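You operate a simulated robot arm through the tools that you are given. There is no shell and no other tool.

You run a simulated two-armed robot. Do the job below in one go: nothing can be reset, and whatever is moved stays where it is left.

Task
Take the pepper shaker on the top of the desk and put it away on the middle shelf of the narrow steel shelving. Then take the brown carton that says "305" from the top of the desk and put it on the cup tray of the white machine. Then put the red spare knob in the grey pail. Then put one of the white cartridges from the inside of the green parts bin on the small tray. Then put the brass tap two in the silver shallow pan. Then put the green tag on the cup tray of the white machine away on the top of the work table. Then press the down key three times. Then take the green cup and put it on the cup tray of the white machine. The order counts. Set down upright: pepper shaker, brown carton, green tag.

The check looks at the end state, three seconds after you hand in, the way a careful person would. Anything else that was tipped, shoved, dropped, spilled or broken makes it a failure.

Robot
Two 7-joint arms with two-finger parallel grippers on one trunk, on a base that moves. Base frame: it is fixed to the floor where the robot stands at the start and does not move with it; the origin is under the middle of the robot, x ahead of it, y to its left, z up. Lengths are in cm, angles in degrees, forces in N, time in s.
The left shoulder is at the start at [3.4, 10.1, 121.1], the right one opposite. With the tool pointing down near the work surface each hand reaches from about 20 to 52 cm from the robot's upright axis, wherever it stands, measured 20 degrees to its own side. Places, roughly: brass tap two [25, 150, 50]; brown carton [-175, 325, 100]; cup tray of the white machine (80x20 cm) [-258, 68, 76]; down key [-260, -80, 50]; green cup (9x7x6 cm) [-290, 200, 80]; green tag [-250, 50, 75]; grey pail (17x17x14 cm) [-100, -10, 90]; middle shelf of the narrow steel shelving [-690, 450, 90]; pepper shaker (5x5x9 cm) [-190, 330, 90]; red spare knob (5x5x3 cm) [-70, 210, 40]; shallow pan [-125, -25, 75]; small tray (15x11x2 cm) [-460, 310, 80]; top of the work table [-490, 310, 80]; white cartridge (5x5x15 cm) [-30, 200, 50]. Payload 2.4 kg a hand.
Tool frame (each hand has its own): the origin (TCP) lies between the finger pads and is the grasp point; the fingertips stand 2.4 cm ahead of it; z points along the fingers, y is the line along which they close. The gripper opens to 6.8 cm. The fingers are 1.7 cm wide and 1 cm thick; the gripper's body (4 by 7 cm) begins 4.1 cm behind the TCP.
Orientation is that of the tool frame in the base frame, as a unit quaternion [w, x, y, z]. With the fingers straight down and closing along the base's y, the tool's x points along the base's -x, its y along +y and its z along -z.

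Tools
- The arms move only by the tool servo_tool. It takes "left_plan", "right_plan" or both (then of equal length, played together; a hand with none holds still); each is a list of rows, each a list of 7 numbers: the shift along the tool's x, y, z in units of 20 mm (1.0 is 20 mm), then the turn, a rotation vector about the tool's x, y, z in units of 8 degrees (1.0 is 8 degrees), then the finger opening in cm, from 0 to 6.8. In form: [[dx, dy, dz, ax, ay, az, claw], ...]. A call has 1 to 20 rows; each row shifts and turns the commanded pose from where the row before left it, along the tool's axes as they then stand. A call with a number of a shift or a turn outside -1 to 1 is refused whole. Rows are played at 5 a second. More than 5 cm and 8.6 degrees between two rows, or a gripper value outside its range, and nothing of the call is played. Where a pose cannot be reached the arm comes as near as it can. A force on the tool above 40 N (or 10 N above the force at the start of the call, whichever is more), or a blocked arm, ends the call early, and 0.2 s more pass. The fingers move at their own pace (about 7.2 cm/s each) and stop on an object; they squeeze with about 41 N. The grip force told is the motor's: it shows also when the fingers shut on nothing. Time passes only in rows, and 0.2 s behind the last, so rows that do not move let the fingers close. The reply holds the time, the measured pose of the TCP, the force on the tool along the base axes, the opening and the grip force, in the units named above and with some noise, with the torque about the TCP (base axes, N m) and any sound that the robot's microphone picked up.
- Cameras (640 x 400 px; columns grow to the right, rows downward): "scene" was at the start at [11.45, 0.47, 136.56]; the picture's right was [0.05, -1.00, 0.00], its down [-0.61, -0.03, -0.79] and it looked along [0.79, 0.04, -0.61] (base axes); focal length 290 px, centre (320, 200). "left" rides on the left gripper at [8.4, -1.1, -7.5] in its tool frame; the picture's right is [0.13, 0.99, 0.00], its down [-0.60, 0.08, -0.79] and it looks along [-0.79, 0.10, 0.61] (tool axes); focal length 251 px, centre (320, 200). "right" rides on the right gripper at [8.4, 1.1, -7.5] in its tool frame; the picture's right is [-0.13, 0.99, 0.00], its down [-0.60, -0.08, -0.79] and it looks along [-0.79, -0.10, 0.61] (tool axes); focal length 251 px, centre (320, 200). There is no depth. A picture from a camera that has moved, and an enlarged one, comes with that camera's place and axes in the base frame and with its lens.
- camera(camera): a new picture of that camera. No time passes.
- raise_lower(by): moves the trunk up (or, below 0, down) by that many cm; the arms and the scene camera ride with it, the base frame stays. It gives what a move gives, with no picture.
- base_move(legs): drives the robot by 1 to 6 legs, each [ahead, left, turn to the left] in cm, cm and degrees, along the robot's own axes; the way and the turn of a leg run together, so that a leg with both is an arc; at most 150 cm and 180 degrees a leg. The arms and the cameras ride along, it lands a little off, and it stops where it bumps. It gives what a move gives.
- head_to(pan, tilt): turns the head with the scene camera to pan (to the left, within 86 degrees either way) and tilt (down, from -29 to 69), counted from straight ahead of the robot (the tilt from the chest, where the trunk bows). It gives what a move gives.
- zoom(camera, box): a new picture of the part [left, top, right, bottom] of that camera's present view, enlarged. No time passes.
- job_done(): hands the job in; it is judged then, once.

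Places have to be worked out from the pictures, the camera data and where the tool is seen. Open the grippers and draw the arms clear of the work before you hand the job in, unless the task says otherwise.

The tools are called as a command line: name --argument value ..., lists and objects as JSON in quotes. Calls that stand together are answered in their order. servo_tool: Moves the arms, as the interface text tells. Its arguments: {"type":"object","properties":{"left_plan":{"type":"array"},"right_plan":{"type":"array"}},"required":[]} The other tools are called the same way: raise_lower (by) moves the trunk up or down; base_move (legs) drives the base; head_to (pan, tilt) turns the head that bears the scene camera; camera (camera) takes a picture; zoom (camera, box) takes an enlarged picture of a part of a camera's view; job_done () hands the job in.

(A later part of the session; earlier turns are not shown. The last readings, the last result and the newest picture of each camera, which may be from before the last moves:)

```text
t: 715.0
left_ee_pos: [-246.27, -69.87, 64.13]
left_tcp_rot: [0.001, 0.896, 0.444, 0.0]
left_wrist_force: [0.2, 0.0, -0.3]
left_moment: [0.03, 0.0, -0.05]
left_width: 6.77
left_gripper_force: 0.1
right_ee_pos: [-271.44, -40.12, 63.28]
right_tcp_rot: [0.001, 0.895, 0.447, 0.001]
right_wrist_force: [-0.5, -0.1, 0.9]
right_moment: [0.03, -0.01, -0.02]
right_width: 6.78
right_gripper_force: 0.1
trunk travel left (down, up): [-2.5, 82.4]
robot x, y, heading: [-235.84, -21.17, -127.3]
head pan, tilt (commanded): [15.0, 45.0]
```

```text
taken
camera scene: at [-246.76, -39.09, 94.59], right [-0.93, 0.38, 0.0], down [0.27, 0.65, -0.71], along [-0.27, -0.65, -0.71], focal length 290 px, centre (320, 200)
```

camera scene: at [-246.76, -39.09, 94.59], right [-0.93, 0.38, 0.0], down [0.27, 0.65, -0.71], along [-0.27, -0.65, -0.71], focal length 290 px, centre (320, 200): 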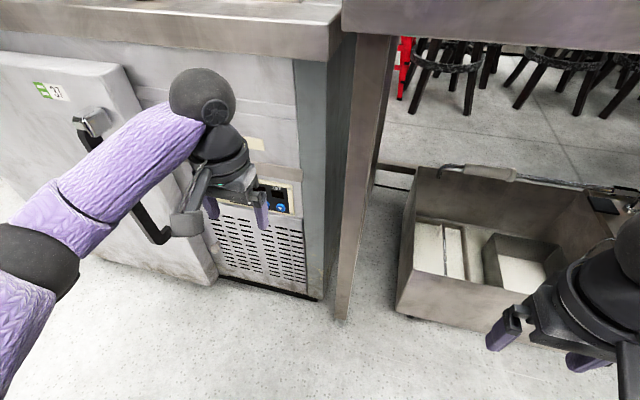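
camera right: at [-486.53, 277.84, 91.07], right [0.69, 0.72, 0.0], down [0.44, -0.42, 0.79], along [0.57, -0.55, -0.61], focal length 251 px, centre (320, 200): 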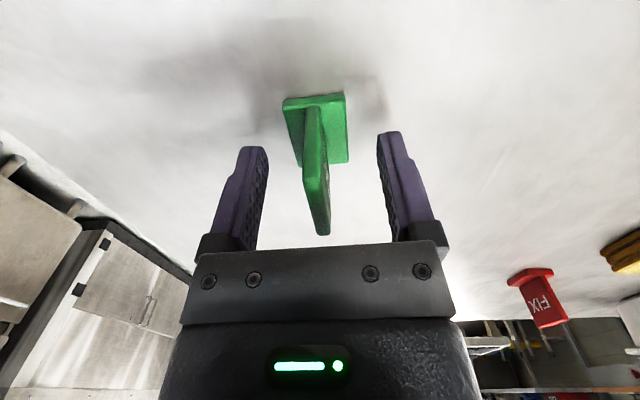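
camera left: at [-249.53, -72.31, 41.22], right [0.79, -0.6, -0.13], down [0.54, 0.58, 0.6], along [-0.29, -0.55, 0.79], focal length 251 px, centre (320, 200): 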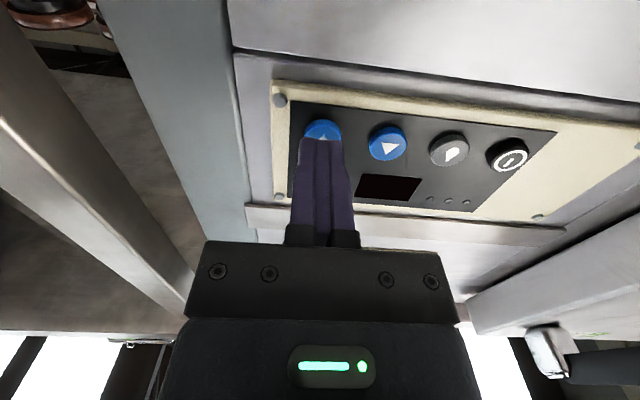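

All clear. I retract the left hand, raise the trunk, and turn to drive on toward the cup table.

servo_tool --left_plan '[[0.6, 0, 0, 0, 0, 0, 6.8], [0.7, 0, 0, 0, 0, 0, 6.8], [0.7, 0, 0, 0, 0, 0, 6.8], [0.7, 0, 0, 0, 0, 0, 6.8], [0.7, 0, 0, 0, 0, 0, 6.8], [0, 0, 0, 0, 0, 0, 6.8]]'

raise_lower --by 22

raise_lower --by 22

base_move --legs '[[0, 0, -89], [110, -4, 0], [100, 0, 0]]'

head_to --pan -35 --tilt 28

camera --camera "scene"

```text
t: 716.4
left_ee_pos: [-242.15, -64.39, 64.17]
left_tcp_rot: [0.001, 0.897, 0.443, 0.001]
left_wrist_force: [-0.5, 0.5, 0.0]
left_moment: [-0.01, 0.01, -0.02]
left_width: 6.79
left_gripper_force: 0.1
right_ee_pos: [-271.48, -40.09, 63.23]
right_tcp_rot: [0.001, 0.895, 0.447, 0.0]
right_wrist_force: [0.7, -0.5, 0.2]
right_moment: [0.02, -0.01, -0.02]
right_width: 6.81
right_gripper_force: 0.1
trunk travel left (down, up): [-2.5, 82.4]
robot x, y, heading: [-235.57, -21.22, -127.5]
head pan, tilt (commanded): [15.0, 45.0]
```

```text
t: 718.8
left_ee_pos: [-242.16, -64.49, 86.03]
left_tcp_rot: [0.001, 0.897, 0.443, 0.001]
left_wrist_force: [-1.0, -0.5, 0.2]
left_moment: [0.0, 0.04, -0.06]
left_width: 6.8
left_gripper_force: 0.1
right_ee_pos: [-271.52, -40.06, 85.14]
right_tcp_rot: [0.0, 0.895, 0.447, 0.001]
right_wrist_force: [-0.1, 0.6, 0.1]
right_moment: [0.02, 0.01, -0.02]
right_width: 6.78
right_gripper_force: 0.1
trunk travel left (down, up): [-24.5, 60.4]
robot x, y, heading: [-235.62, -21.01, -127.3]
head pan, tilt (commanded): [15.0, 45.0]
```

```text
t: 721.1
left_ee_pos: [-242.12, -64.56, 108.01]
left_tcp_rot: [0.001, 0.896, 0.444, 0.001]
left_wrist_force: [-0.3, -0.6, 0.4]
left_moment: [-0.01, 0.01, 0.02]
left_width: 6.81
left_gripper_force: 0.0
right_ee_pos: [-271.42, -40.12, 107.26]
right_tcp_rot: [0.001, 0.895, 0.447, 0.0]
right_wrist_force: [0.5, -0.2, -0.6]
right_moment: [0.0, 0.01, 0.0]
right_width: 6.81
right_gripper_force: 0.0
trunk travel left (down, up): [-46.5, 38.4]
robot x, y, heading: [-236.12, -21.32, -127.2]
head pan, tilt (commanded): [15.0, 45.0]
```

```text
t: 735.4
left_ee_pos: [-441.29, 120.34, 107.96]
left_tcp_rot: [0.001, 0.941, -0.337, 0.0]
left_wrist_force: [-0.2, 0.4, -0.4]
left_moment: [-0.02, 0.01, -0.01]
left_width: 6.76
left_gripper_force: 0.1
right_ee_pos: [-415.98, 148.82, 107.25]
right_tcp_rot: [0.001, 0.943, -0.333, 0.0]
right_wrist_force: [-0.1, -0.5, 0.2]
right_moment: [-0.01, 0.01, 0.01]
right_width: 6.83
right_gripper_force: 0.1
trunk travel left (down, up): [-46.5, 38.4]
robot x, y, heading: [-398.43, 112.26, 140.8]
head pan, tilt (commanded): [15.0, 45.0]
```

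```text
t: 736.5
left_ee_pos: [-441.29, 120.3, 108.1]
left_tcp_rot: [0.002, 0.941, -0.338, 0.0]
left_wrist_force: [0.1, 0.3, -0.1]
left_moment: [-0.01, 0.01, -0.01]
left_width: 6.8
left_gripper_force: 0.1
right_ee_pos: [-415.86, 148.71, 107.22]
right_tcp_rot: [0.001, 0.943, -0.333, 0.0]
right_wrist_force: [-0.5, -0.9, 0.1]
right_moment: [-0.03, 0.0, -0.03]
right_width: 6.79
right_gripper_force: 0.0
trunk travel left (down, up): [-46.5, 38.4]
robot x, y, heading: [-398.45, 112.14, 140.7]
head pan, tilt (commanded): [-35.0, 28.0]
```

```text
taken
camera scene: at [-402.74, 122.68, 142.07], right [0.96, 0.27, 0.0], down [0.13, -0.45, -0.88], along [-0.24, 0.85, -0.47], focal length 290 px, centre (320, 200)
```

scene: 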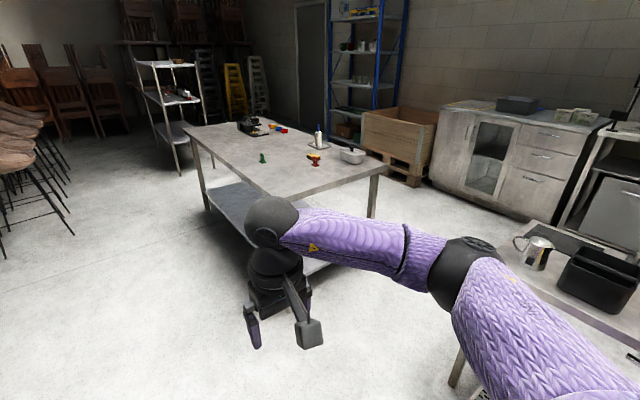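

The gap between the work table and the cup table looks open. I drive a bit further and turn to face it.

base_move --legs '[[50, 0, 3], [0, 0, -90]]'

head_to --pan 0 --tilt 32

camera --camera "scene"

```text
t: 743.4
left_ee_pos: [-431.05, 186.03, 108.15]
left_tcp_rot: [-0.001, -0.439, 0.899, 0.001]
left_wrist_force: [0.2, 0.1, -0.9]
left_moment: [-0.05, 0.0, -0.06]
left_width: 6.8
left_gripper_force: 0.1
right_ee_pos: [-402.01, 161.4, 107.25]
right_tcp_rot: [-0.001, -0.443, 0.897, 0.0]
right_wrist_force: [-0.6, 0.2, 0.5]
right_moment: [0.0, 0.01, -0.02]
right_width: 6.81
right_gripper_force: 0.1
trunk travel left (down, up): [-46.5, 38.4]
robot x, y, heading: [-437.71, 142.87, 52.0]
head pan, tilt (commanded): [-35.0, 28.0]
```

```text
t: 744.4
left_ee_pos: [-431.06, 186.07, 108.04]
left_tcp_rot: [0.0, -0.438, 0.899, 0.001]
left_wrist_force: [0.2, 1.1, 0.0]
left_moment: [0.02, -0.02, 0.02]
left_width: 6.78
left_gripper_force: 0.0
right_ee_pos: [-402.01, 161.43, 107.32]
right_tcp_rot: [0.0, -0.443, 0.896, 0.001]
right_wrist_force: [-0.4, 0.2, -0.4]
right_moment: [-0.01, -0.01, 0.0]
right_width: 6.79
right_gripper_force: 0.0
trunk travel left (down, up): [-46.5, 38.4]
robot x, y, heading: [-437.77, 142.95, 52.0]
head pan, tilt (commanded): [0.0, 32.0]
```

```text
taken
camera scene: at [-430.93, 151.94, 141.45], right [0.79, -0.61, 0.0], down [-0.32, -0.42, -0.85], along [0.52, 0.67, -0.53], focal length 290 px, centre (320, 200)
```

scene: 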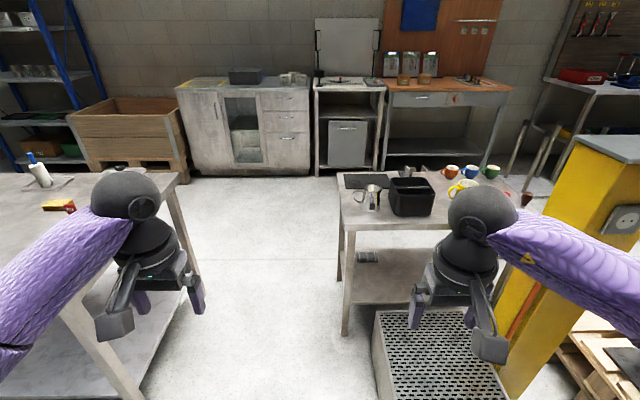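

The gap is about 90 cm wide. I line up with its middle and drive through to the aisle.

base_move --legs '[[0, 36, 2], [95, 0, 0], [95, 0, 0]]'

head_to --pan -80 --tilt 30

camera --camera "scene"

```text
t: 755.8
left_ee_pos: [-351.72, 361.14, 108.1]
left_tcp_rot: [-0.001, -0.459, 0.889, 0.0]
left_wrist_force: [-0.8, 0.0, -0.1]
left_moment: [-0.02, 0.02, -0.01]
left_width: 6.79
left_gripper_force: 0.1
right_ee_pos: [-321.54, 337.77, 107.3]
right_tcp_rot: [0.0, -0.462, 0.887, 0.001]
right_wrist_force: [-0.5, 0.3, -0.7]
right_moment: [0.0, 0.0, -0.04]
right_width: 6.78
right_gripper_force: 0.1
trunk travel left (down, up): [-46.5, 38.4]
robot x, y, heading: [-356.7, 317.82, 54.8]
head pan, tilt (commanded): [0.0, 32.0]
```

```text
t: 757.3
left_ee_pos: [-351.81, 361.07, 108.22]
left_tcp_rot: [-0.001, -0.459, 0.888, 0.001]
left_wrist_force: [0.4, -0.2, 0.5]
left_moment: [0.03, -0.01, -0.03]
left_width: 6.8
left_gripper_force: 0.0
right_ee_pos: [-321.58, 337.76, 107.2]
right_tcp_rot: [0.0, -0.463, 0.886, 0.002]
right_wrist_force: [0.0, 0.9, 0.1]
right_moment: [-0.01, 0.03, -0.01]
right_width: 6.8
right_gripper_force: 0.0
trunk travel left (down, up): [-46.5, 38.4]
robot x, y, heading: [-356.43, 317.85, 54.3]
head pan, tilt (commanded): [-80.0, 30.0]
```

```text
taken
camera scene: at [-347.08, 315.84, 141.76], right [-0.43, -0.9, 0.0], down [-0.45, 0.21, -0.87], along [0.78, -0.37, -0.5], focal length 290 px, centre (320, 200)
```

scene: 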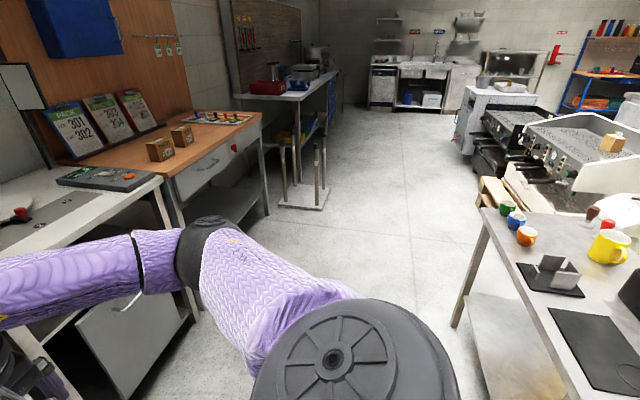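

I'm in the aisle; the three cups stand along the table's aisle-side edge. I zoom in on them.

zoom --camera "scene" --box '[470, 180, 640, 290]'

zoom --camera "scene" --box '[490, 190, 550, 250]'

```text
3.64 times, centred on (555, 235) of scene
camera zoom: at [-347.08, 315.84, 141.76], right [-0.43, -0.9, 0.0], down [-0.45, 0.21, -0.87], along [0.78, -0.37, -0.5], focal length 1054 px, centre (-534, 73)
```

zoom: 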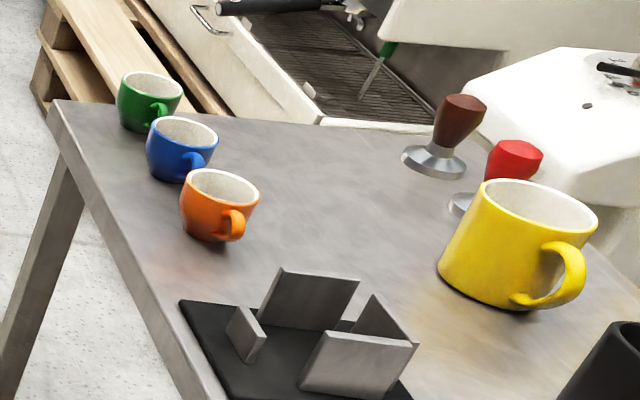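

```text
6.67 times, centred on (520, 220) of scene
camera zoom: at [-347.08, 315.84, 141.76], right [-0.43, -0.9, 0.0], down [-0.45, 0.21, -0.87], along [0.78, -0.37, -0.5], focal length 1932 px, centre (-1013, 67)
```

zoom: 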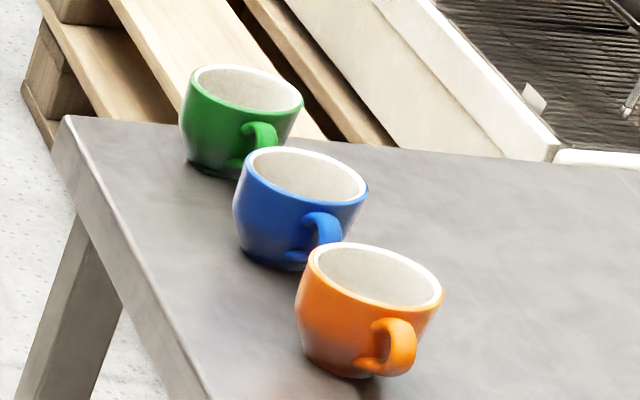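

The green cup is at about (-288.7, 201); its rim is 7 cm wide, wider than my opening, with the handle to the far right, so I'll grip the near-left wall of the rim. I slide along the aisle and turn to face the table.

base_move --legs '[[0, -143, 0], [0, 0, 179.5]]'

head_to --pan -15 --tilt 40

camera --camera "scene"

zoom --camera "scene" --box '[270, 130, 430, 250]'

```text
t: 771.6
left_ee_pos: [-246.71, 193.46, 108.14]
left_tcp_rot: [0.001, 0.901, 0.435, 0.0]
left_wrist_force: [-0.1, 0.4, -0.2]
left_moment: [-0.02, 0.03, -0.01]
left_width: 6.81
left_gripper_force: 0.0
right_ee_pos: [-275.47, 218.47, 107.28]
right_tcp_rot: [0.001, 0.9, 0.436, 0.001]
right_wrist_force: [-1.4, -0.5, -0.2]
right_moment: [-0.02, -0.06, -0.01]
right_width: 6.79
right_gripper_force: 0.0
trunk travel left (down, up): [-46.5, 38.4]
robot x, y, heading: [-239.37, 236.57, -128.4]
head pan, tilt (commanded): [-80.0, 30.0]
```

```text
t: 772.9
left_ee_pos: [-246.69, 193.42, 108.16]
left_tcp_rot: [0.001, 0.901, 0.433, 0.0]
left_wrist_force: [-0.6, 0.7, 0.3]
left_moment: [0.01, 0.02, -0.02]
left_width: 6.78
left_gripper_force: 0.1
right_ee_pos: [-275.42, 218.47, 107.32]
right_tcp_rot: [0.001, 0.899, 0.437, 0.0]
right_wrist_force: [-0.4, 0.5, 0.3]
right_moment: [0.0, -0.01, 0.0]
right_width: 6.82
right_gripper_force: 0.1
trunk travel left (down, up): [-46.5, 38.4]
robot x, y, heading: [-239.38, 236.57, -128.4]
head pan, tilt (commanded): [-15.0, 40.0]
```

```text
taken
camera scene: at [-247.7, 229.67, 140.23], right [-0.59, 0.8, 0.0], down [0.52, 0.38, -0.77], along [-0.62, -0.45, -0.64], focal length 290 px, centre (320, 200)
```

scene: 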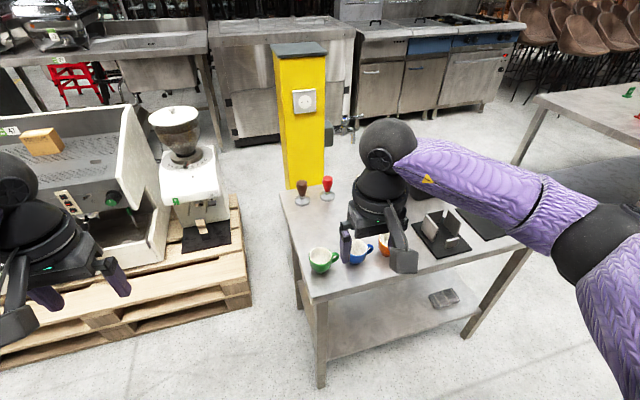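

```text
3.33 times, centred on (350, 190) of scene
camera zoom: at [-247.7, 229.67, 140.23], right [-0.59, 0.8, 0.0], down [0.52, 0.38, -0.77], along [-0.62, -0.45, -0.64], focal length 966 px, centre (220, 233)
```

zoom: 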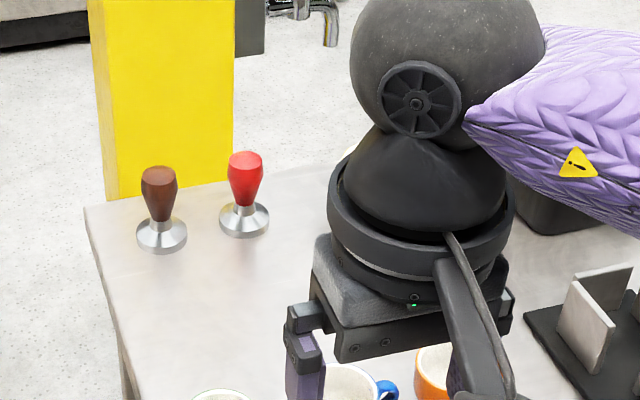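

I zoom on the green cup from here.

zoom --camera "scene" --box '[290, 225, 400, 295]'

camera --camera "right"

```text
5.71 times, centred on (345, 260) of scene
camera zoom: at [-247.7, 229.67, 140.23], right [-0.59, 0.8, 0.0], down [0.52, 0.38, -0.77], along [-0.62, -0.45, -0.64], focal length 1656 px, centre (177, -143)
```

zoom: 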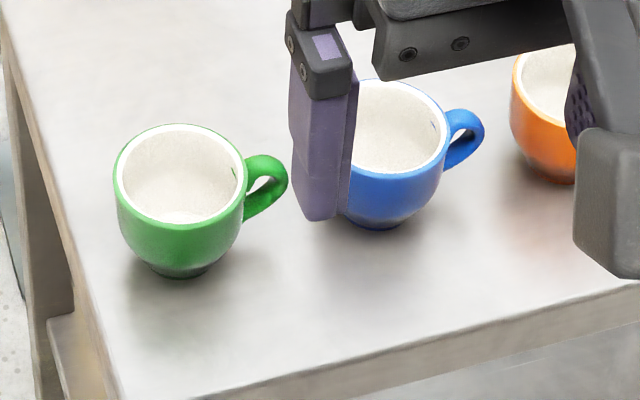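

```text
taken
camera right: at [-269.46, 224.45, 114.68], right [0.7, -0.71, 0.0], down [-0.44, -0.42, 0.79], along [-0.57, -0.56, -0.61], focal length 251 px, centre (320, 200)
```

right: 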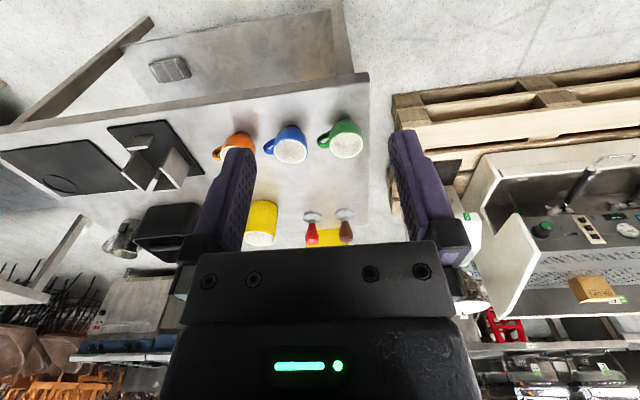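

The cup's rim is really only about 5.8 cm wide (its handle points to my right), so it fits in the gripper across the front-back direction. I drive 9 cm closer and turn the right gripper 90°.

base_move --legs '[[9, 0, 0]]'

servo_tool --right_plan '[[0, 0, 0, 0, 0, 0.9375, 6.8], [0, 0, 0, 0, 0, 0.9375, 6.8], [0, 0, 0, 0, 0, 0.9375, 6.8], [0, 0, 0, 0, 0, 0.9375, 6.8], [0, 0, 0, 0, 0, 0.9375, 6.8], [0, 0, 0, 0, 0, 0.9375, 6.8], [0, 0, 0, 0, 0, 0.9375, 6.8], [0, 0, 0, 0, 0, 0.9375, 6.8], [0, 0, 0, 0, 0, 0.9375, 6.8], [0, 0, 0, 0, 0, 0.9375, 6.8], [0, 0, 0, 0, 0, 0.9375, 6.8], [0, 0, 0, 0, 0, 0.9375, 6.8], [0, 0, 0, 0, 0, 0, 6.8]]'

camera --camera "scene"

camera --camera "right"

```text
t: 774.0
left_ee_pos: [-252.4, 186.28, 108.13]
left_tcp_rot: [0.0, 0.902, 0.432, 0.001]
left_wrist_force: [-0.7, -0.2, 0.2]
left_moment: [0.01, 0.02, -0.01]
left_width: 6.79
left_gripper_force: 0.0
right_ee_pos: [-281.21, 211.23, 107.24]
right_tcp_rot: [0.001, 0.899, 0.437, 0.0]
right_wrist_force: [-1.0, 0.2, 0.2]
right_moment: [0.01, -0.01, 0.0]
right_width: 6.81
right_gripper_force: 0.0
trunk travel left (down, up): [-46.5, 38.4]
robot x, y, heading: [-245.22, 229.62, -128.4]
head pan, tilt (commanded): [-15.0, 40.0]
```

```text
t: 776.8
left_ee_pos: [-252.46, 186.39, 108.08]
left_tcp_rot: [0.0, 0.901, 0.433, 0.0]
left_wrist_force: [-0.9, 0.5, 0.1]
left_moment: [0.05, 0.05, 0.01]
left_width: 6.8
left_gripper_force: 0.1
right_ee_pos: [-281.21, 211.43, 107.15]
right_tcp_rot: [0.0, 0.945, -0.328, 0.001]
right_wrist_force: [0.5, -1.1, -0.4]
right_moment: [0.01, -0.01, 0.03]
right_width: 6.79
right_gripper_force: 0.3
trunk travel left (down, up): [-46.5, 38.4]
robot x, y, heading: [-244.83, 229.37, -128.3]
head pan, tilt (commanded): [-15.0, 40.0]
```

```text
taken
camera scene: at [-253.4, 222.52, 140.23], right [-0.59, 0.8, 0.0], down [0.52, 0.38, -0.77], along [-0.62, -0.46, -0.64], focal length 290 px, centre (320, 200)
```

scene: 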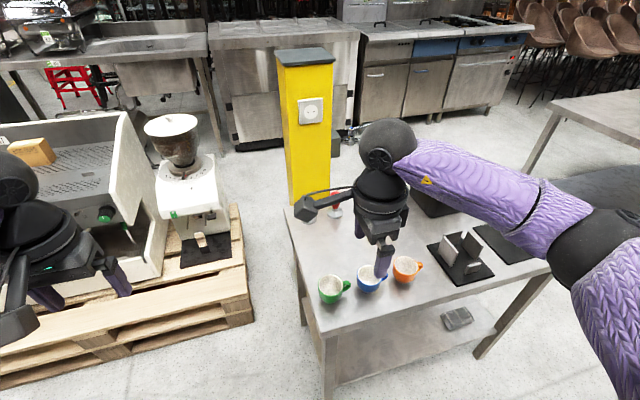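

```text
taken
camera right: at [-275.3, 205.28, 114.71], right [-0.72, -0.7, 0.0], down [-0.43, 0.44, 0.79], along [-0.55, 0.57, -0.61], focal length 251 px, centre (320, 200)
```

right: 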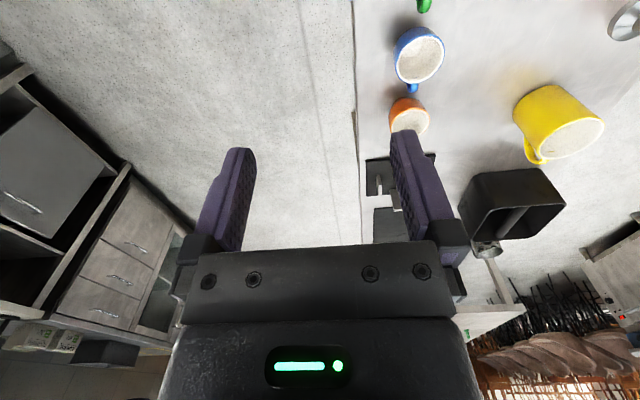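

I re-measure the green cup from this nearer position.

zoom --camera "scene" --box '[295, 245, 405, 315]'

```text
5.71 times, centred on (350, 280) of scene
camera zoom: at [-253.4, 222.52, 140.23], right [-0.59, 0.8, 0.0], down [0.52, 0.38, -0.77], along [-0.62, -0.46, -0.64], focal length 1656 px, centre (149, -257)
```

zoom: 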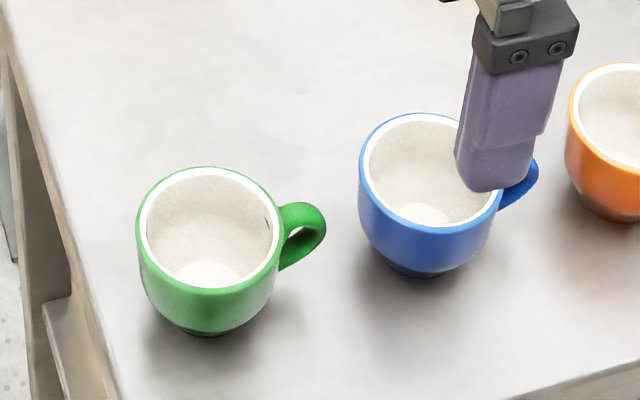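

The cup's centre is at about (-286.5, 200.9). I bring the right hand above it: 11.5 cm forward, 2.4 cm left, then down to z≈95.

servo_tool --right_plan '[[0.15, 0.72, 0, 0, 0, 0, 6.8], [0.15, 0.72, 0, 0, 0, 0, 6.8], [0.15, 0.72, 0, 0, 0, 0, 6.8], [0.15, 0.72, 0, 0, 0, 0, 6.8], [0.15, 0.72, 0, 0, 0, 0, 6.8], [0.15, 0.72, 0, 0, 0, 0, 6.8], [0.15, 0.72, 0, 0, 0, 0, 6.8], [0.15, 0.71, 0, 0, 0, 0, 6.8], [0, 0, 0.8, 0, 0, 0, 6.8], [0, 0, 0.8, 0, 0, 0, 6.8], [0, 0, 0.8, 0, 0, 0, 6.8], [0, 0, 0.8, 0, 0, 0, 6.8], [0, 0, 0.8, 0, 0, 0, 6.8], [0, 0, 0.8, 0, 0, 0, 6.8], [0, 0, 0.8, 0, 0, 0, 6.8], [0, 0, 0, 0, 0, 0, 6.8]]'

camera --camera "right"

camera --camera "scene"

```text
t: 780.2
left_ee_pos: [-252.47, 186.34, 108.2]
left_tcp_rot: [0.0, 0.901, 0.433, 0.0]
left_wrist_force: [0.0, -0.5, 0.5]
left_moment: [-0.01, 0.0, 0.0]
left_width: 6.79
left_gripper_force: 0.1
right_ee_pos: [-285.99, 201.45, 95.89]
right_tcp_rot: [0.0, 0.945, -0.327, 0.001]
right_wrist_force: [-0.3, -0.1, 1.4]
right_moment: [0.0, -0.02, -0.01]
right_width: 6.78
right_gripper_force: 0.1
right hand out of reach, approached as far as the arm can: row 15
trunk travel left (down, up): [-46.5, 38.4]
robot x, y, heading: [-245.02, 229.22, -128.3]
head pan, tilt (commanded): [-15.0, 40.0]
```

```text
taken
camera right: at [-280.12, 195.39, 103.43], right [-0.72, -0.7, 0.0], down [-0.43, 0.44, 0.79], along [-0.55, 0.57, -0.61], focal length 251 px, centre (320, 200)
```

right: 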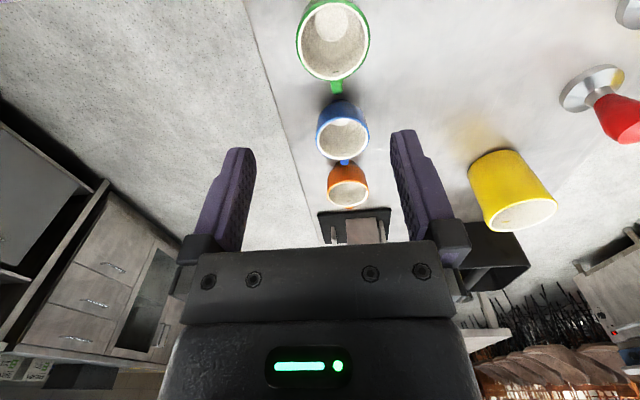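

```text
taken
camera scene: at [-253.42, 222.54, 140.23], right [-0.59, 0.8, 0.0], down [0.52, 0.38, -0.77], along [-0.62, -0.46, -0.64], focal length 290 px, centre (320, 200)
```

scene: 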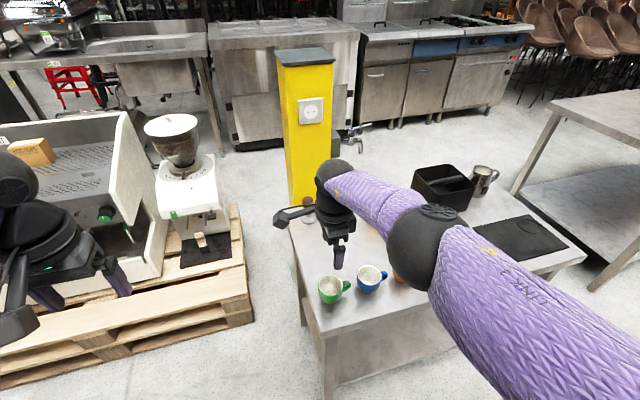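

The arm is near its reach limit, so I drive the base 4 cm closer, pull the hand back 3.1 cm (net 0.9 cm forward), and lower with the trunk.

base_move --legs '[[4, 0, 0]]'

servo_tool --right_plan '[[0.06, -0.6, 0, 0, 0, 0, 6.8], [0.06, -0.6, 0, 0, 0, 0, 6.8], [0.03, -0.35, 0, 0, 0, 0, 6.8], [0, 0, 0, 0, 0, 0, 6.8]]'

raise_lower --by -6

camera --camera "right"

zoom --camera "scene" --box '[290, 180, 430, 320]'

```text
t: 781.1
left_ee_pos: [-254.98, 183.13, 108.21]
left_tcp_rot: [0.0, 0.901, 0.433, 0.001]
left_wrist_force: [-0.7, 0.2, 0.3]
left_moment: [0.02, -0.04, 0.0]
left_width: 6.81
left_gripper_force: 0.0
right_ee_pos: [-288.64, 198.15, 95.95]
right_tcp_rot: [0.0, 0.945, -0.326, 0.001]
right_wrist_force: [-0.4, -0.1, 1.1]
right_moment: [-0.02, -0.02, 0.01]
right_width: 6.8
right_gripper_force: 0.1
trunk travel left (down, up): [-46.5, 38.4]
robot x, y, heading: [-247.48, 226.3, -128.5]
head pan, tilt (commanded): [-15.0, 40.0]
```

```text
t: 782.1
left_ee_pos: [-254.91, 183.15, 108.07]
left_tcp_rot: [0.001, 0.902, 0.433, 0.001]
left_wrist_force: [-0.1, 0.6, 0.2]
left_moment: [0.03, 0.0, 0.0]
left_width: 6.8
left_gripper_force: 0.2
right_ee_pos: [-286.32, 200.45, 95.97]
right_tcp_rot: [0.0, 0.945, -0.328, 0.001]
right_wrist_force: [-0.3, 0.2, 0.2]
right_moment: [0.01, -0.02, 0.0]
right_width: 6.79
right_gripper_force: 0.2
trunk travel left (down, up): [-46.5, 38.4]
robot x, y, heading: [-247.45, 226.02, -128.8]
head pan, tilt (commanded): [-15.0, 40.0]
```

```text
t: 783.1
left_ee_pos: [-254.88, 183.14, 102.14]
left_tcp_rot: [0.001, 0.901, 0.433, 0.0]
left_wrist_force: [-0.1, -0.7, -0.5]
left_moment: [-0.02, -0.01, -0.01]
left_width: 6.78
left_gripper_force: 0.1
right_ee_pos: [-286.27, 200.55, 90.0]
right_tcp_rot: [0.0, 0.945, -0.328, 0.002]
right_wrist_force: [-0.1, 0.2, -0.6]
right_moment: [-0.05, 0.01, 0.0]
right_width: 6.81
right_gripper_force: 0.0
trunk travel left (down, up): [-40.5, 44.4]
robot x, y, heading: [-247.29, 226.13, -128.5]
head pan, tilt (commanded): [-15.0, 40.0]
```

```text
taken
camera right: at [-280.45, 194.49, 97.47], right [-0.71, -0.7, 0.0], down [-0.43, 0.44, 0.79], along [-0.55, 0.57, -0.61], focal length 251 px, centre (320, 200)
```

right: 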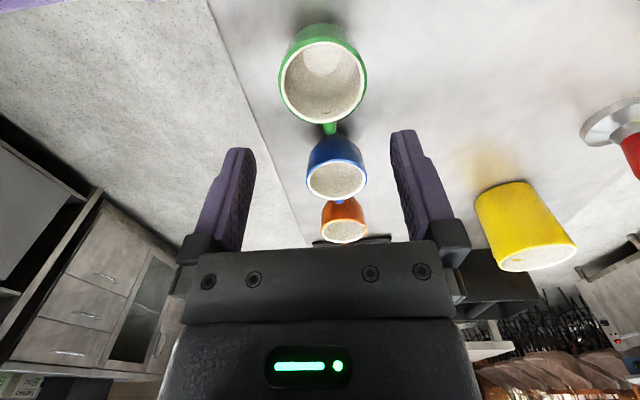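

```text
2.86 times, centred on (360, 250) of scene
camera zoom: at [-256.34, 218.82, 134.19], right [-0.59, 0.8, 0.0], down [0.52, 0.38, -0.77], along [-0.62, -0.46, -0.64], focal length 828 px, centre (206, 57)
```

zoom: 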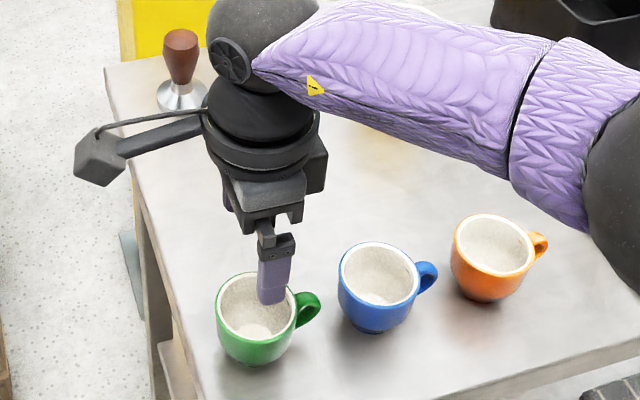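

The cup's rim is centred between the fingers to within 2 mm. I lower 5 cm more and check before straddling the rim.

servo_tool --right_plan '[[0.05, 0.07, 0, 0, 0, 0, 6.8], [0, 0, 0, 0, 0, 0, 6.8]]'

raise_lower --by -5

camera --camera "right"

zoom --camera "scene" --box '[290, 200, 410, 320]'

```text
t: 783.7
left_ee_pos: [-254.9, 183.18, 102.17]
left_tcp_rot: [0.001, 0.902, 0.432, 0.0]
left_wrist_force: [-0.1, 0.2, -0.9]
left_moment: [0.0, 0.0, 0.0]
left_width: 6.8
left_gripper_force: 0.0
right_ee_pos: [-286.26, 200.39, 89.91]
right_tcp_rot: [0.0, 0.944, -0.329, 0.0]
right_wrist_force: [-1.0, -0.2, 0.3]
right_moment: [-0.01, 0.01, -0.01]
right_width: 6.79
right_gripper_force: 0.1
trunk travel left (down, up): [-40.5, 44.4]
robot x, y, heading: [-247.55, 226.22, -128.5]
head pan, tilt (commanded): [-15.0, 40.0]
```

```text
t: 784.6
left_ee_pos: [-254.89, 183.29, 97.12]
left_tcp_rot: [0.0, 0.901, 0.433, 0.001]
left_wrist_force: [-0.5, 0.2, 0.3]
left_moment: [-0.02, -0.02, -0.01]
left_width: 6.8
left_gripper_force: 0.0
right_ee_pos: [-286.42, 200.33, 85.04]
right_tcp_rot: [0.0, 0.945, -0.327, 0.001]
right_wrist_force: [-0.4, 0.3, 0.8]
right_moment: [0.01, -0.03, 0.0]
right_width: 6.82
right_gripper_force: 0.0
trunk travel left (down, up): [-35.5, 49.4]
robot x, y, heading: [-247.37, 226.31, -128.7]
head pan, tilt (commanded): [-15.0, 40.0]
```

```text
taken
camera right: at [-280.48, 194.32, 92.49], right [-0.72, -0.7, 0.0], down [-0.43, 0.44, 0.79], along [-0.55, 0.57, -0.61], focal length 251 px, centre (320, 200)
```

right: 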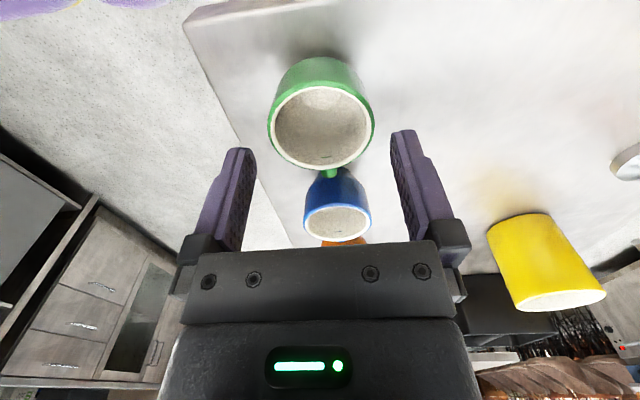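

```text
3.33 times, centred on (350, 260) of scene
camera zoom: at [-256.82, 218.23, 129.15], right [-0.59, 0.8, 0.0], down [0.52, 0.38, -0.77], along [-0.62, -0.46, -0.64], focal length 966 px, centre (220, 0)
```

zoom: 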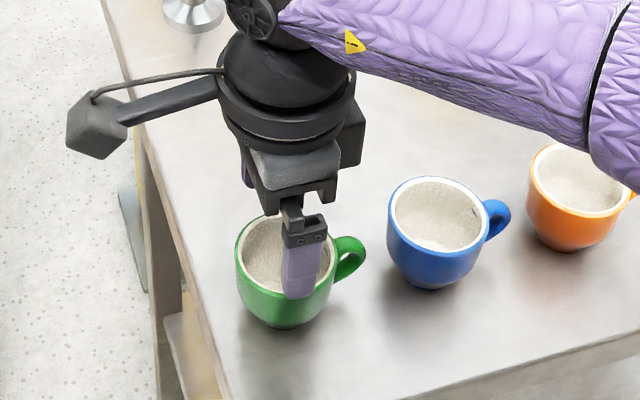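

Rim offset is only 1 mm front-back and 4 mm sideways. I shift left 3 mm and lower 5.3 cm so the fingers straddle the cup.

servo_tool --right_plan '[[0.16, 0.04, 0, 0, 0, 0, 6.8], [0, 0, 0, 0, 0, 0, 6.8]]'

raise_lower --by -3

raise_lower --by -2.3

camera --camera "right"

zoom --camera "scene" --box '[290, 200, 410, 320]'

```text
t: 785.2
left_ee_pos: [-254.9, 183.16, 97.09]
left_tcp_rot: [0.001, 0.901, 0.433, 0.001]
left_wrist_force: [0.1, 1.0, 0.7]
left_moment: [-0.01, 0.02, 0.0]
left_width: 6.79
left_gripper_force: 0.0
right_ee_pos: [-286.17, 200.28, 85.04]
right_tcp_rot: [0.001, 0.945, -0.328, 0.001]
right_wrist_force: [-0.3, -0.2, 0.5]
right_moment: [0.03, 0.0, 0.02]
right_width: 6.78
right_gripper_force: 0.1
trunk travel left (down, up): [-35.5, 49.4]
robot x, y, heading: [-247.42, 226.34, -128.7]
head pan, tilt (commanded): [-15.0, 40.0]
```

```text
t: 786.0
left_ee_pos: [-254.88, 183.12, 94.18]
left_tcp_rot: [0.001, 0.901, 0.433, 0.0]
left_wrist_force: [0.1, 0.9, -0.5]
left_moment: [0.03, 0.01, -0.02]
left_width: 6.8
left_gripper_force: 0.0
right_ee_pos: [-286.15, 200.12, 82.02]
right_tcp_rot: [0.001, 0.945, -0.328, 0.001]
right_wrist_force: [0.1, -0.4, -0.4]
right_moment: [0.0, 0.0, -0.01]
right_width: 6.8
right_gripper_force: 0.1
trunk travel left (down, up): [-32.5, 52.4]
robot x, y, heading: [-247.73, 226.34, -128.7]
head pan, tilt (commanded): [-15.0, 40.0]
```

```text
t: 786.7
left_ee_pos: [-254.89, 183.15, 91.76]
left_tcp_rot: [0.001, 0.901, 0.433, 0.0]
left_wrist_force: [0.5, 0.1, 0.7]
left_moment: [-0.01, 0.01, 0.02]
left_width: 6.8
left_gripper_force: 0.1
right_ee_pos: [-286.14, 200.09, 79.77]
right_tcp_rot: [0.001, 0.945, -0.327, 0.001]
right_wrist_force: [0.9, 0.1, -0.6]
right_moment: [0.01, 0.05, -0.01]
right_width: 6.83
right_gripper_force: 0.0
trunk travel left (down, up): [-30.2, 54.7]
robot x, y, heading: [-247.56, 226.08, -128.6]
head pan, tilt (commanded): [-15.0, 40.0]
```

```text
taken
camera right: at [-280.26, 194.05, 87.17], right [-0.72, -0.7, 0.0], down [-0.43, 0.44, 0.79], along [-0.55, 0.57, -0.61], focal length 251 px, centre (320, 200)
```

right: 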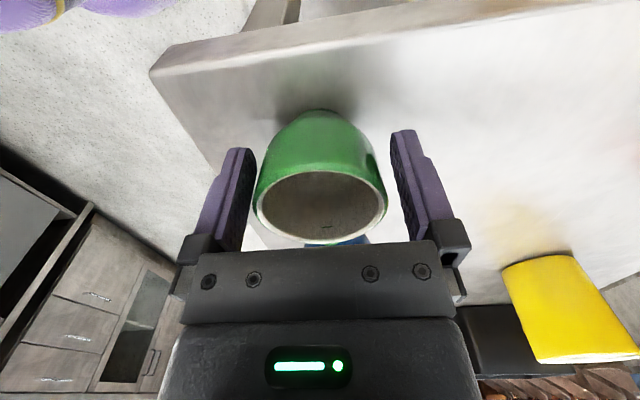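

```text
3.33 times, centred on (350, 260) of scene
camera zoom: at [-257.43, 217.46, 123.8], right [-0.59, 0.8, 0.0], down [0.52, 0.38, -0.77], along [-0.62, -0.46, -0.64], focal length 966 px, centre (220, 0)
```

zoom: 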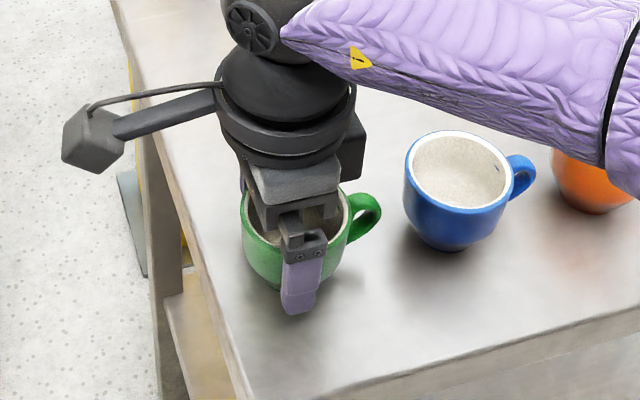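

The fingers straddle the cup symmetrically, no contact. I close the gripper.

servo_tool --right_plan '[[0, 0, 0, 0, 0, 0, 6.2], [0, 0, 0, 0, 0, 0, 5.6], [0, 0, 0, 0, 0, 0, 5.0], [0, 0, 0, 0, 0, 0, 5.0], [0, 0, 0, 0, 0, 0, 5.0]]'

camera --camera "right"

```text
t: 787.9
left_ee_pos: [-254.89, 183.13, 91.86]
left_tcp_rot: [0.001, 0.901, 0.433, 0.001]
left_wrist_force: [-0.6, -0.5, 0.3]
left_moment: [0.01, 0.0, 0.0]
left_width: 6.79
left_gripper_force: 0.2
right_ee_pos: [-286.05, 200.12, 79.7]
right_tcp_rot: [0.0, 0.945, -0.327, 0.001]
right_wrist_force: [-1.2, 0.3, 2.9]
right_moment: [0.05, 0.0, 0.03]
right_width: 5.79
right_gripper_force: 41.1
trunk travel left (down, up): [-30.2, 54.7]
robot x, y, heading: [-247.33, 226.07, -128.5]
head pan, tilt (commanded): [-15.0, 40.0]
```

```text
taken
camera right: at [-280.27, 194.05, 87.17], right [-0.72, -0.7, 0.0], down [-0.43, 0.44, 0.79], along [-0.55, 0.57, -0.61], focal length 251 px, centre (320, 200)
```

right: 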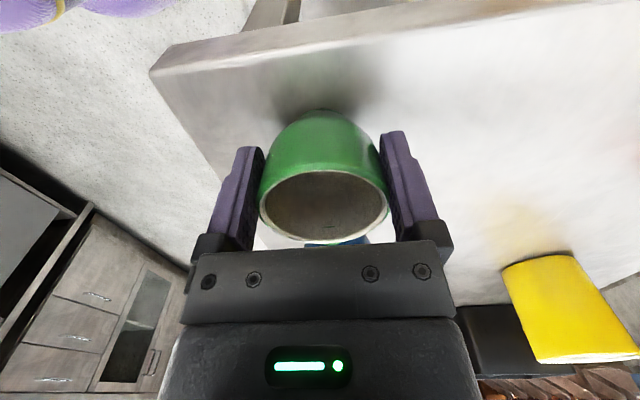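

Cup gripped at 5.8 cm. I lift it 12 cm with the trunk and check that it hangs straight.

raise_lower --by 4

camera --camera "right"

raise_lower --by 22

camera --camera "right"

camera --camera "scene"

```text
t: 788.7
left_ee_pos: [-254.89, 183.21, 95.91]
left_tcp_rot: [0.001, 0.901, 0.433, 0.001]
left_wrist_force: [0.3, -0.7, 0.2]
left_moment: [-0.01, -0.01, -0.01]
left_width: 6.8
left_gripper_force: 0.1
right_ee_pos: [-286.2, 200.15, 83.57]
right_tcp_rot: [0.001, 0.945, -0.327, 0.001]
right_wrist_force: [0.0, -0.1, -1.6]
right_moment: [0.0, -0.01, 0.0]
right_width: 5.77
right_gripper_force: 41.6
trunk travel left (down, up): [-34.2, 50.7]
robot x, y, heading: [-247.36, 226.62, -128.5]
head pan, tilt (commanded): [-15.0, 40.0]
```

```text
taken
camera right: at [-280.28, 194.03, 91.12], right [-0.72, -0.7, 0.0], down [-0.43, 0.44, 0.79], along [-0.55, 0.57, -0.61], focal length 251 px, centre (320, 200)
```

right: 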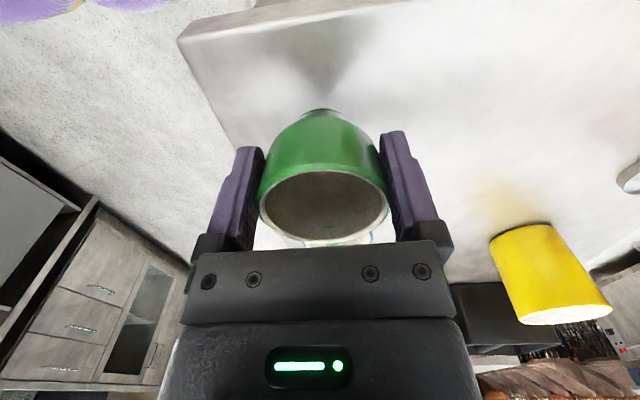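

```text
t: 791.0
left_ee_pos: [-254.83, 183.12, 117.78]
left_tcp_rot: [0.001, 0.902, 0.432, 0.0]
left_wrist_force: [-0.5, 0.4, 1.1]
left_moment: [0.02, 0.01, 0.0]
left_width: 6.82
left_gripper_force: 0.1
right_ee_pos: [-286.07, 200.12, 105.75]
right_tcp_rot: [0.0, 0.945, -0.327, 0.002]
right_wrist_force: [0.0, -0.4, -1.4]
right_moment: [0.01, 0.02, 0.01]
right_width: 5.78
right_gripper_force: 41.4
trunk travel left (down, up): [-56.2, 28.7]
robot x, y, heading: [-247.53, 226.22, -128.8]
head pan, tilt (commanded): [-15.0, 40.0]
```

```text
taken
camera right: at [-280.27, 194.03, 113.13], right [-0.72, -0.7, 0.0], down [-0.43, 0.44, 0.79], along [-0.55, 0.57, -0.61], focal length 251 px, centre (320, 200)
```

right: 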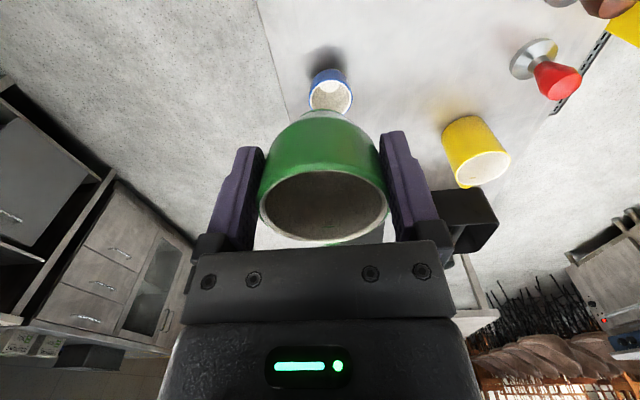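

```text
taken
camera scene: at [-255.44, 219.96, 149.95], right [-0.59, 0.8, 0.0], down [0.52, 0.38, -0.77], along [-0.62, -0.45, -0.64], focal length 290 px, centre (320, 200)
```

scene: 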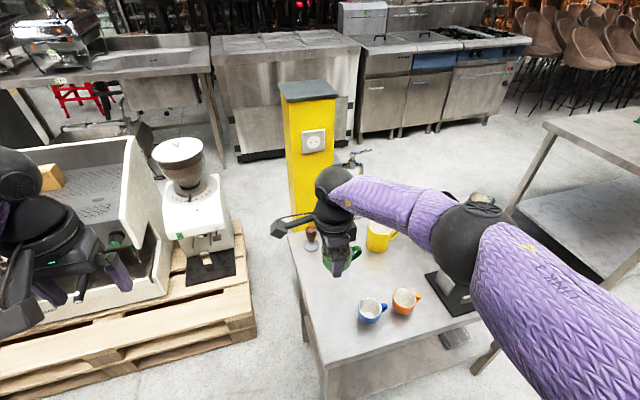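

The cup hangs straight. I retract it a little, back into the aisle, slide along to the gap and go through to the corridor again.

servo_tool --right_plan '[[0, -0.6, 0, 0, 0, 0, 5.0], [0, -0.7, 0, 0, 0, 0, 5.0], [0, -0.7, 0, 0, 0, 0, 5.0], [0, -0.7, 0, 0, 0, 0, 5.0], [0, -0.7, 0, 0, 0, 0, 5.0], [0, 0, 0, 0, 0, 0, 5.0]]'

base_move --legs '[[-16, 0, 2.5], [0, -143, 0]]'

head_to --pan 0 --tilt 32

camera --camera "scene"

```text
t: 792.4
left_ee_pos: [-254.9, 183.28, 117.76]
left_tcp_rot: [0.0, 0.902, 0.432, 0.001]
left_wrist_force: [0.1, 0.0, 0.0]
left_moment: [-0.01, 0.02, -0.01]
left_width: 6.81
left_gripper_force: 0.1
right_ee_pos: [-281.84, 205.46, 105.77]
right_tcp_rot: [0.001, 0.945, -0.328, 0.0]
right_wrist_force: [0.3, 0.7, -0.9]
right_moment: [-0.01, 0.01, 0.0]
right_width: 5.78
right_gripper_force: 41.5
trunk travel left (down, up): [-56.2, 28.7]
robot x, y, heading: [-247.46, 226.55, -128.6]
head pan, tilt (commanded): [-15.0, 40.0]
```

```text
t: 800.5
left_ee_pos: [-358.31, 278.26, 117.72]
left_tcp_rot: [0.001, 0.887, 0.461, 0.001]
left_wrist_force: [-0.2, -0.2, -1.0]
left_moment: [0.04, 0.01, -0.01]
left_width: 6.79
left_gripper_force: 0.1
right_ee_pos: [-386.62, 298.79, 105.85]
right_tcp_rot: [0.0, 0.954, -0.299, 0.001]
right_wrist_force: [0.1, -0.4, -0.8]
right_moment: [-0.05, -0.01, 0.0]
right_width: 5.77
right_gripper_force: 41.4
trunk travel left (down, up): [-56.2, 28.7]
robot x, y, heading: [-353.74, 321.58, -125.1]
head pan, tilt (commanded): [-15.0, 40.0]
```

```text
t: 801.3
left_ee_pos: [-358.24, 278.34, 117.93]
left_tcp_rot: [0.001, 0.887, 0.462, 0.0]
left_wrist_force: [0.1, -0.4, -0.2]
left_moment: [-0.02, -0.02, -0.02]
left_width: 6.8
left_gripper_force: 0.0
right_ee_pos: [-386.47, 298.9, 105.7]
right_tcp_rot: [0.0, 0.955, -0.298, 0.0]
right_wrist_force: [0.2, 0.2, -0.9]
right_moment: [-0.01, -0.02, 0.0]
right_width: 5.77
right_gripper_force: 41.0
trunk travel left (down, up): [-56.2, 28.7]
robot x, y, heading: [-353.95, 321.76, -124.9]
head pan, tilt (commanded): [0.0, 32.0]
```

```text
taken
camera scene: at [-359.7, 313.13, 151.17], right [-0.82, 0.57, 0.0], down [0.3, 0.43, -0.85], along [-0.49, -0.69, -0.53], focal length 290 px, centre (320, 200)
```

scene: 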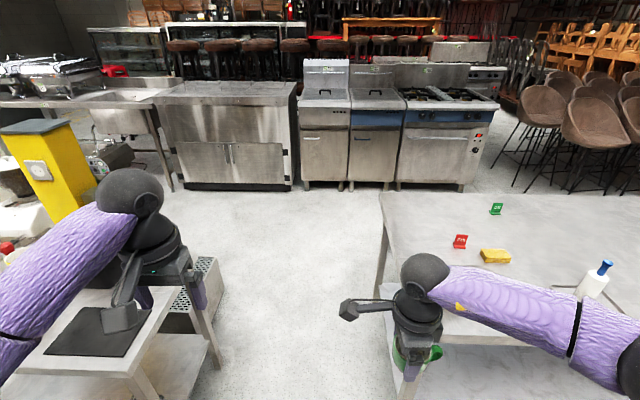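

The gap's middle is about 18 cm to my left. I shift over and drive through to the corridor, then turn along it.

base_move --legs '[[0, 18, 0], [95, 0, 0], [100, 0, 0], [0, 0, 88]]'

camera --camera "scene"

camera --camera "right"

```text
t: 815.8
left_ee_pos: [-407.25, 143.72, 117.75]
left_tcp_rot: [0.001, 0.331, 0.943, 0.001]
left_wrist_force: [1.0, -0.5, 0.6]
left_moment: [-0.01, -0.02, -0.01]
left_width: 6.8
left_gripper_force: 0.0
right_ee_pos: [-429.6, 116.89, 105.68]
right_tcp_rot: [-0.001, 0.9, 0.436, 0.0]
right_wrist_force: [0.4, 0.0, -0.9]
right_moment: [0.0, 0.01, -0.02]
right_width: 5.79
right_gripper_force: 41.3
trunk travel left (down, up): [-56.2, 28.7]
robot x, y, heading: [-450.25, 151.1, -38.6]
head pan, tilt (commanded): [0.0, 32.0]
```

```text
taken
camera scene: at [-442.05, 144.64, 151.18], right [-0.62, -0.78, 0.0], down [-0.41, 0.33, -0.85], along [0.66, -0.53, -0.53], focal length 290 px, centre (320, 200)
```

scene: 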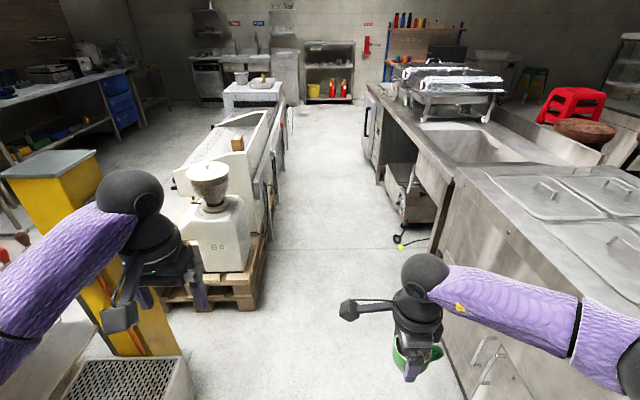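

```text
taken
camera right: at [-423.54, 122.73, 113.13], right [0.7, -0.72, 0.0], down [-0.44, -0.43, 0.79], along [-0.57, -0.55, -0.61], focal length 251 px, centre (320, 200)
```

right: 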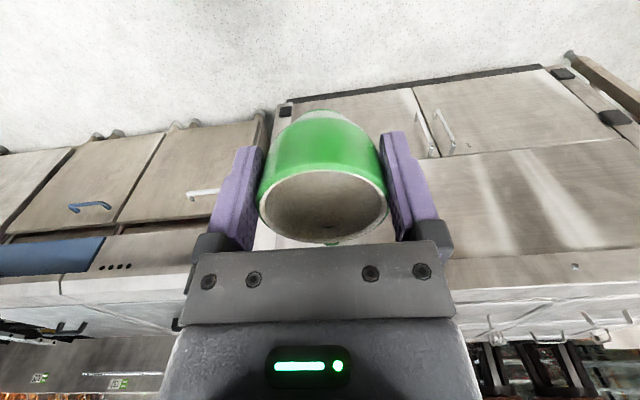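

The corridor lies ahead. I straighten, keep to its middle and drive to behind the machine, then turn to face its back.

base_move --legs '[[0, 0, 2.6], [100, -16, 0], [102, -4, 0], [0, 0, 90]]'

head_to --pan -8 --tilt 42

camera --camera "scene"

```text
t: 830.2
left_ee_pos: [-295.0, 59.57, 117.73]
left_tcp_rot: [-0.001, -0.458, 0.889, 0.001]
left_wrist_force: [-0.1, 1.4, -0.8]
left_moment: [-0.01, 0.01, 0.01]
left_width: 6.79
left_gripper_force: 0.1
right_ee_pos: [-266.68, 38.83, 105.71]
right_tcp_rot: [-0.001, 0.301, 0.954, 0.0]
right_wrist_force: [-0.5, 0.4, -0.6]
right_moment: [-0.02, -0.01, 0.01]
right_width: 5.8
right_gripper_force: 41.2
trunk travel left (down, up): [-56.2, 28.7]
robot x, y, heading: [-300.21, 15.88, 54.7]
head pan, tilt (commanded): [0.0, 32.0]
```

```text
t: 830.9
left_ee_pos: [-294.81, 59.51, 117.89]
left_tcp_rot: [-0.001, -0.458, 0.889, 0.001]
left_wrist_force: [-0.3, -0.5, -0.5]
left_moment: [-0.01, 0.0, 0.04]
left_width: 6.8
left_gripper_force: 0.1
right_ee_pos: [-266.84, 38.68, 105.71]
right_tcp_rot: [0.0, 0.301, 0.954, 0.0]
right_wrist_force: [1.0, -0.2, -0.8]
right_moment: [-0.01, 0.0, -0.01]
right_width: 5.78
right_gripper_force: 40.5
trunk travel left (down, up): [-56.2, 28.7]
robot x, y, heading: [-299.61, 16.27, 54.8]
head pan, tilt (commanded): [-8.0, 42.0]
```

```text
taken
camera scene: at [-293.24, 23.52, 149.67], right [0.73, -0.69, 0.0], down [-0.46, -0.49, -0.74], along [0.51, 0.54, -0.67], focal length 290 px, centre (320, 200)
```

scene: 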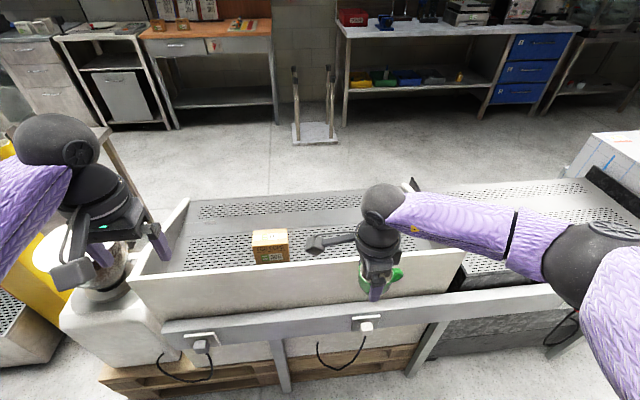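

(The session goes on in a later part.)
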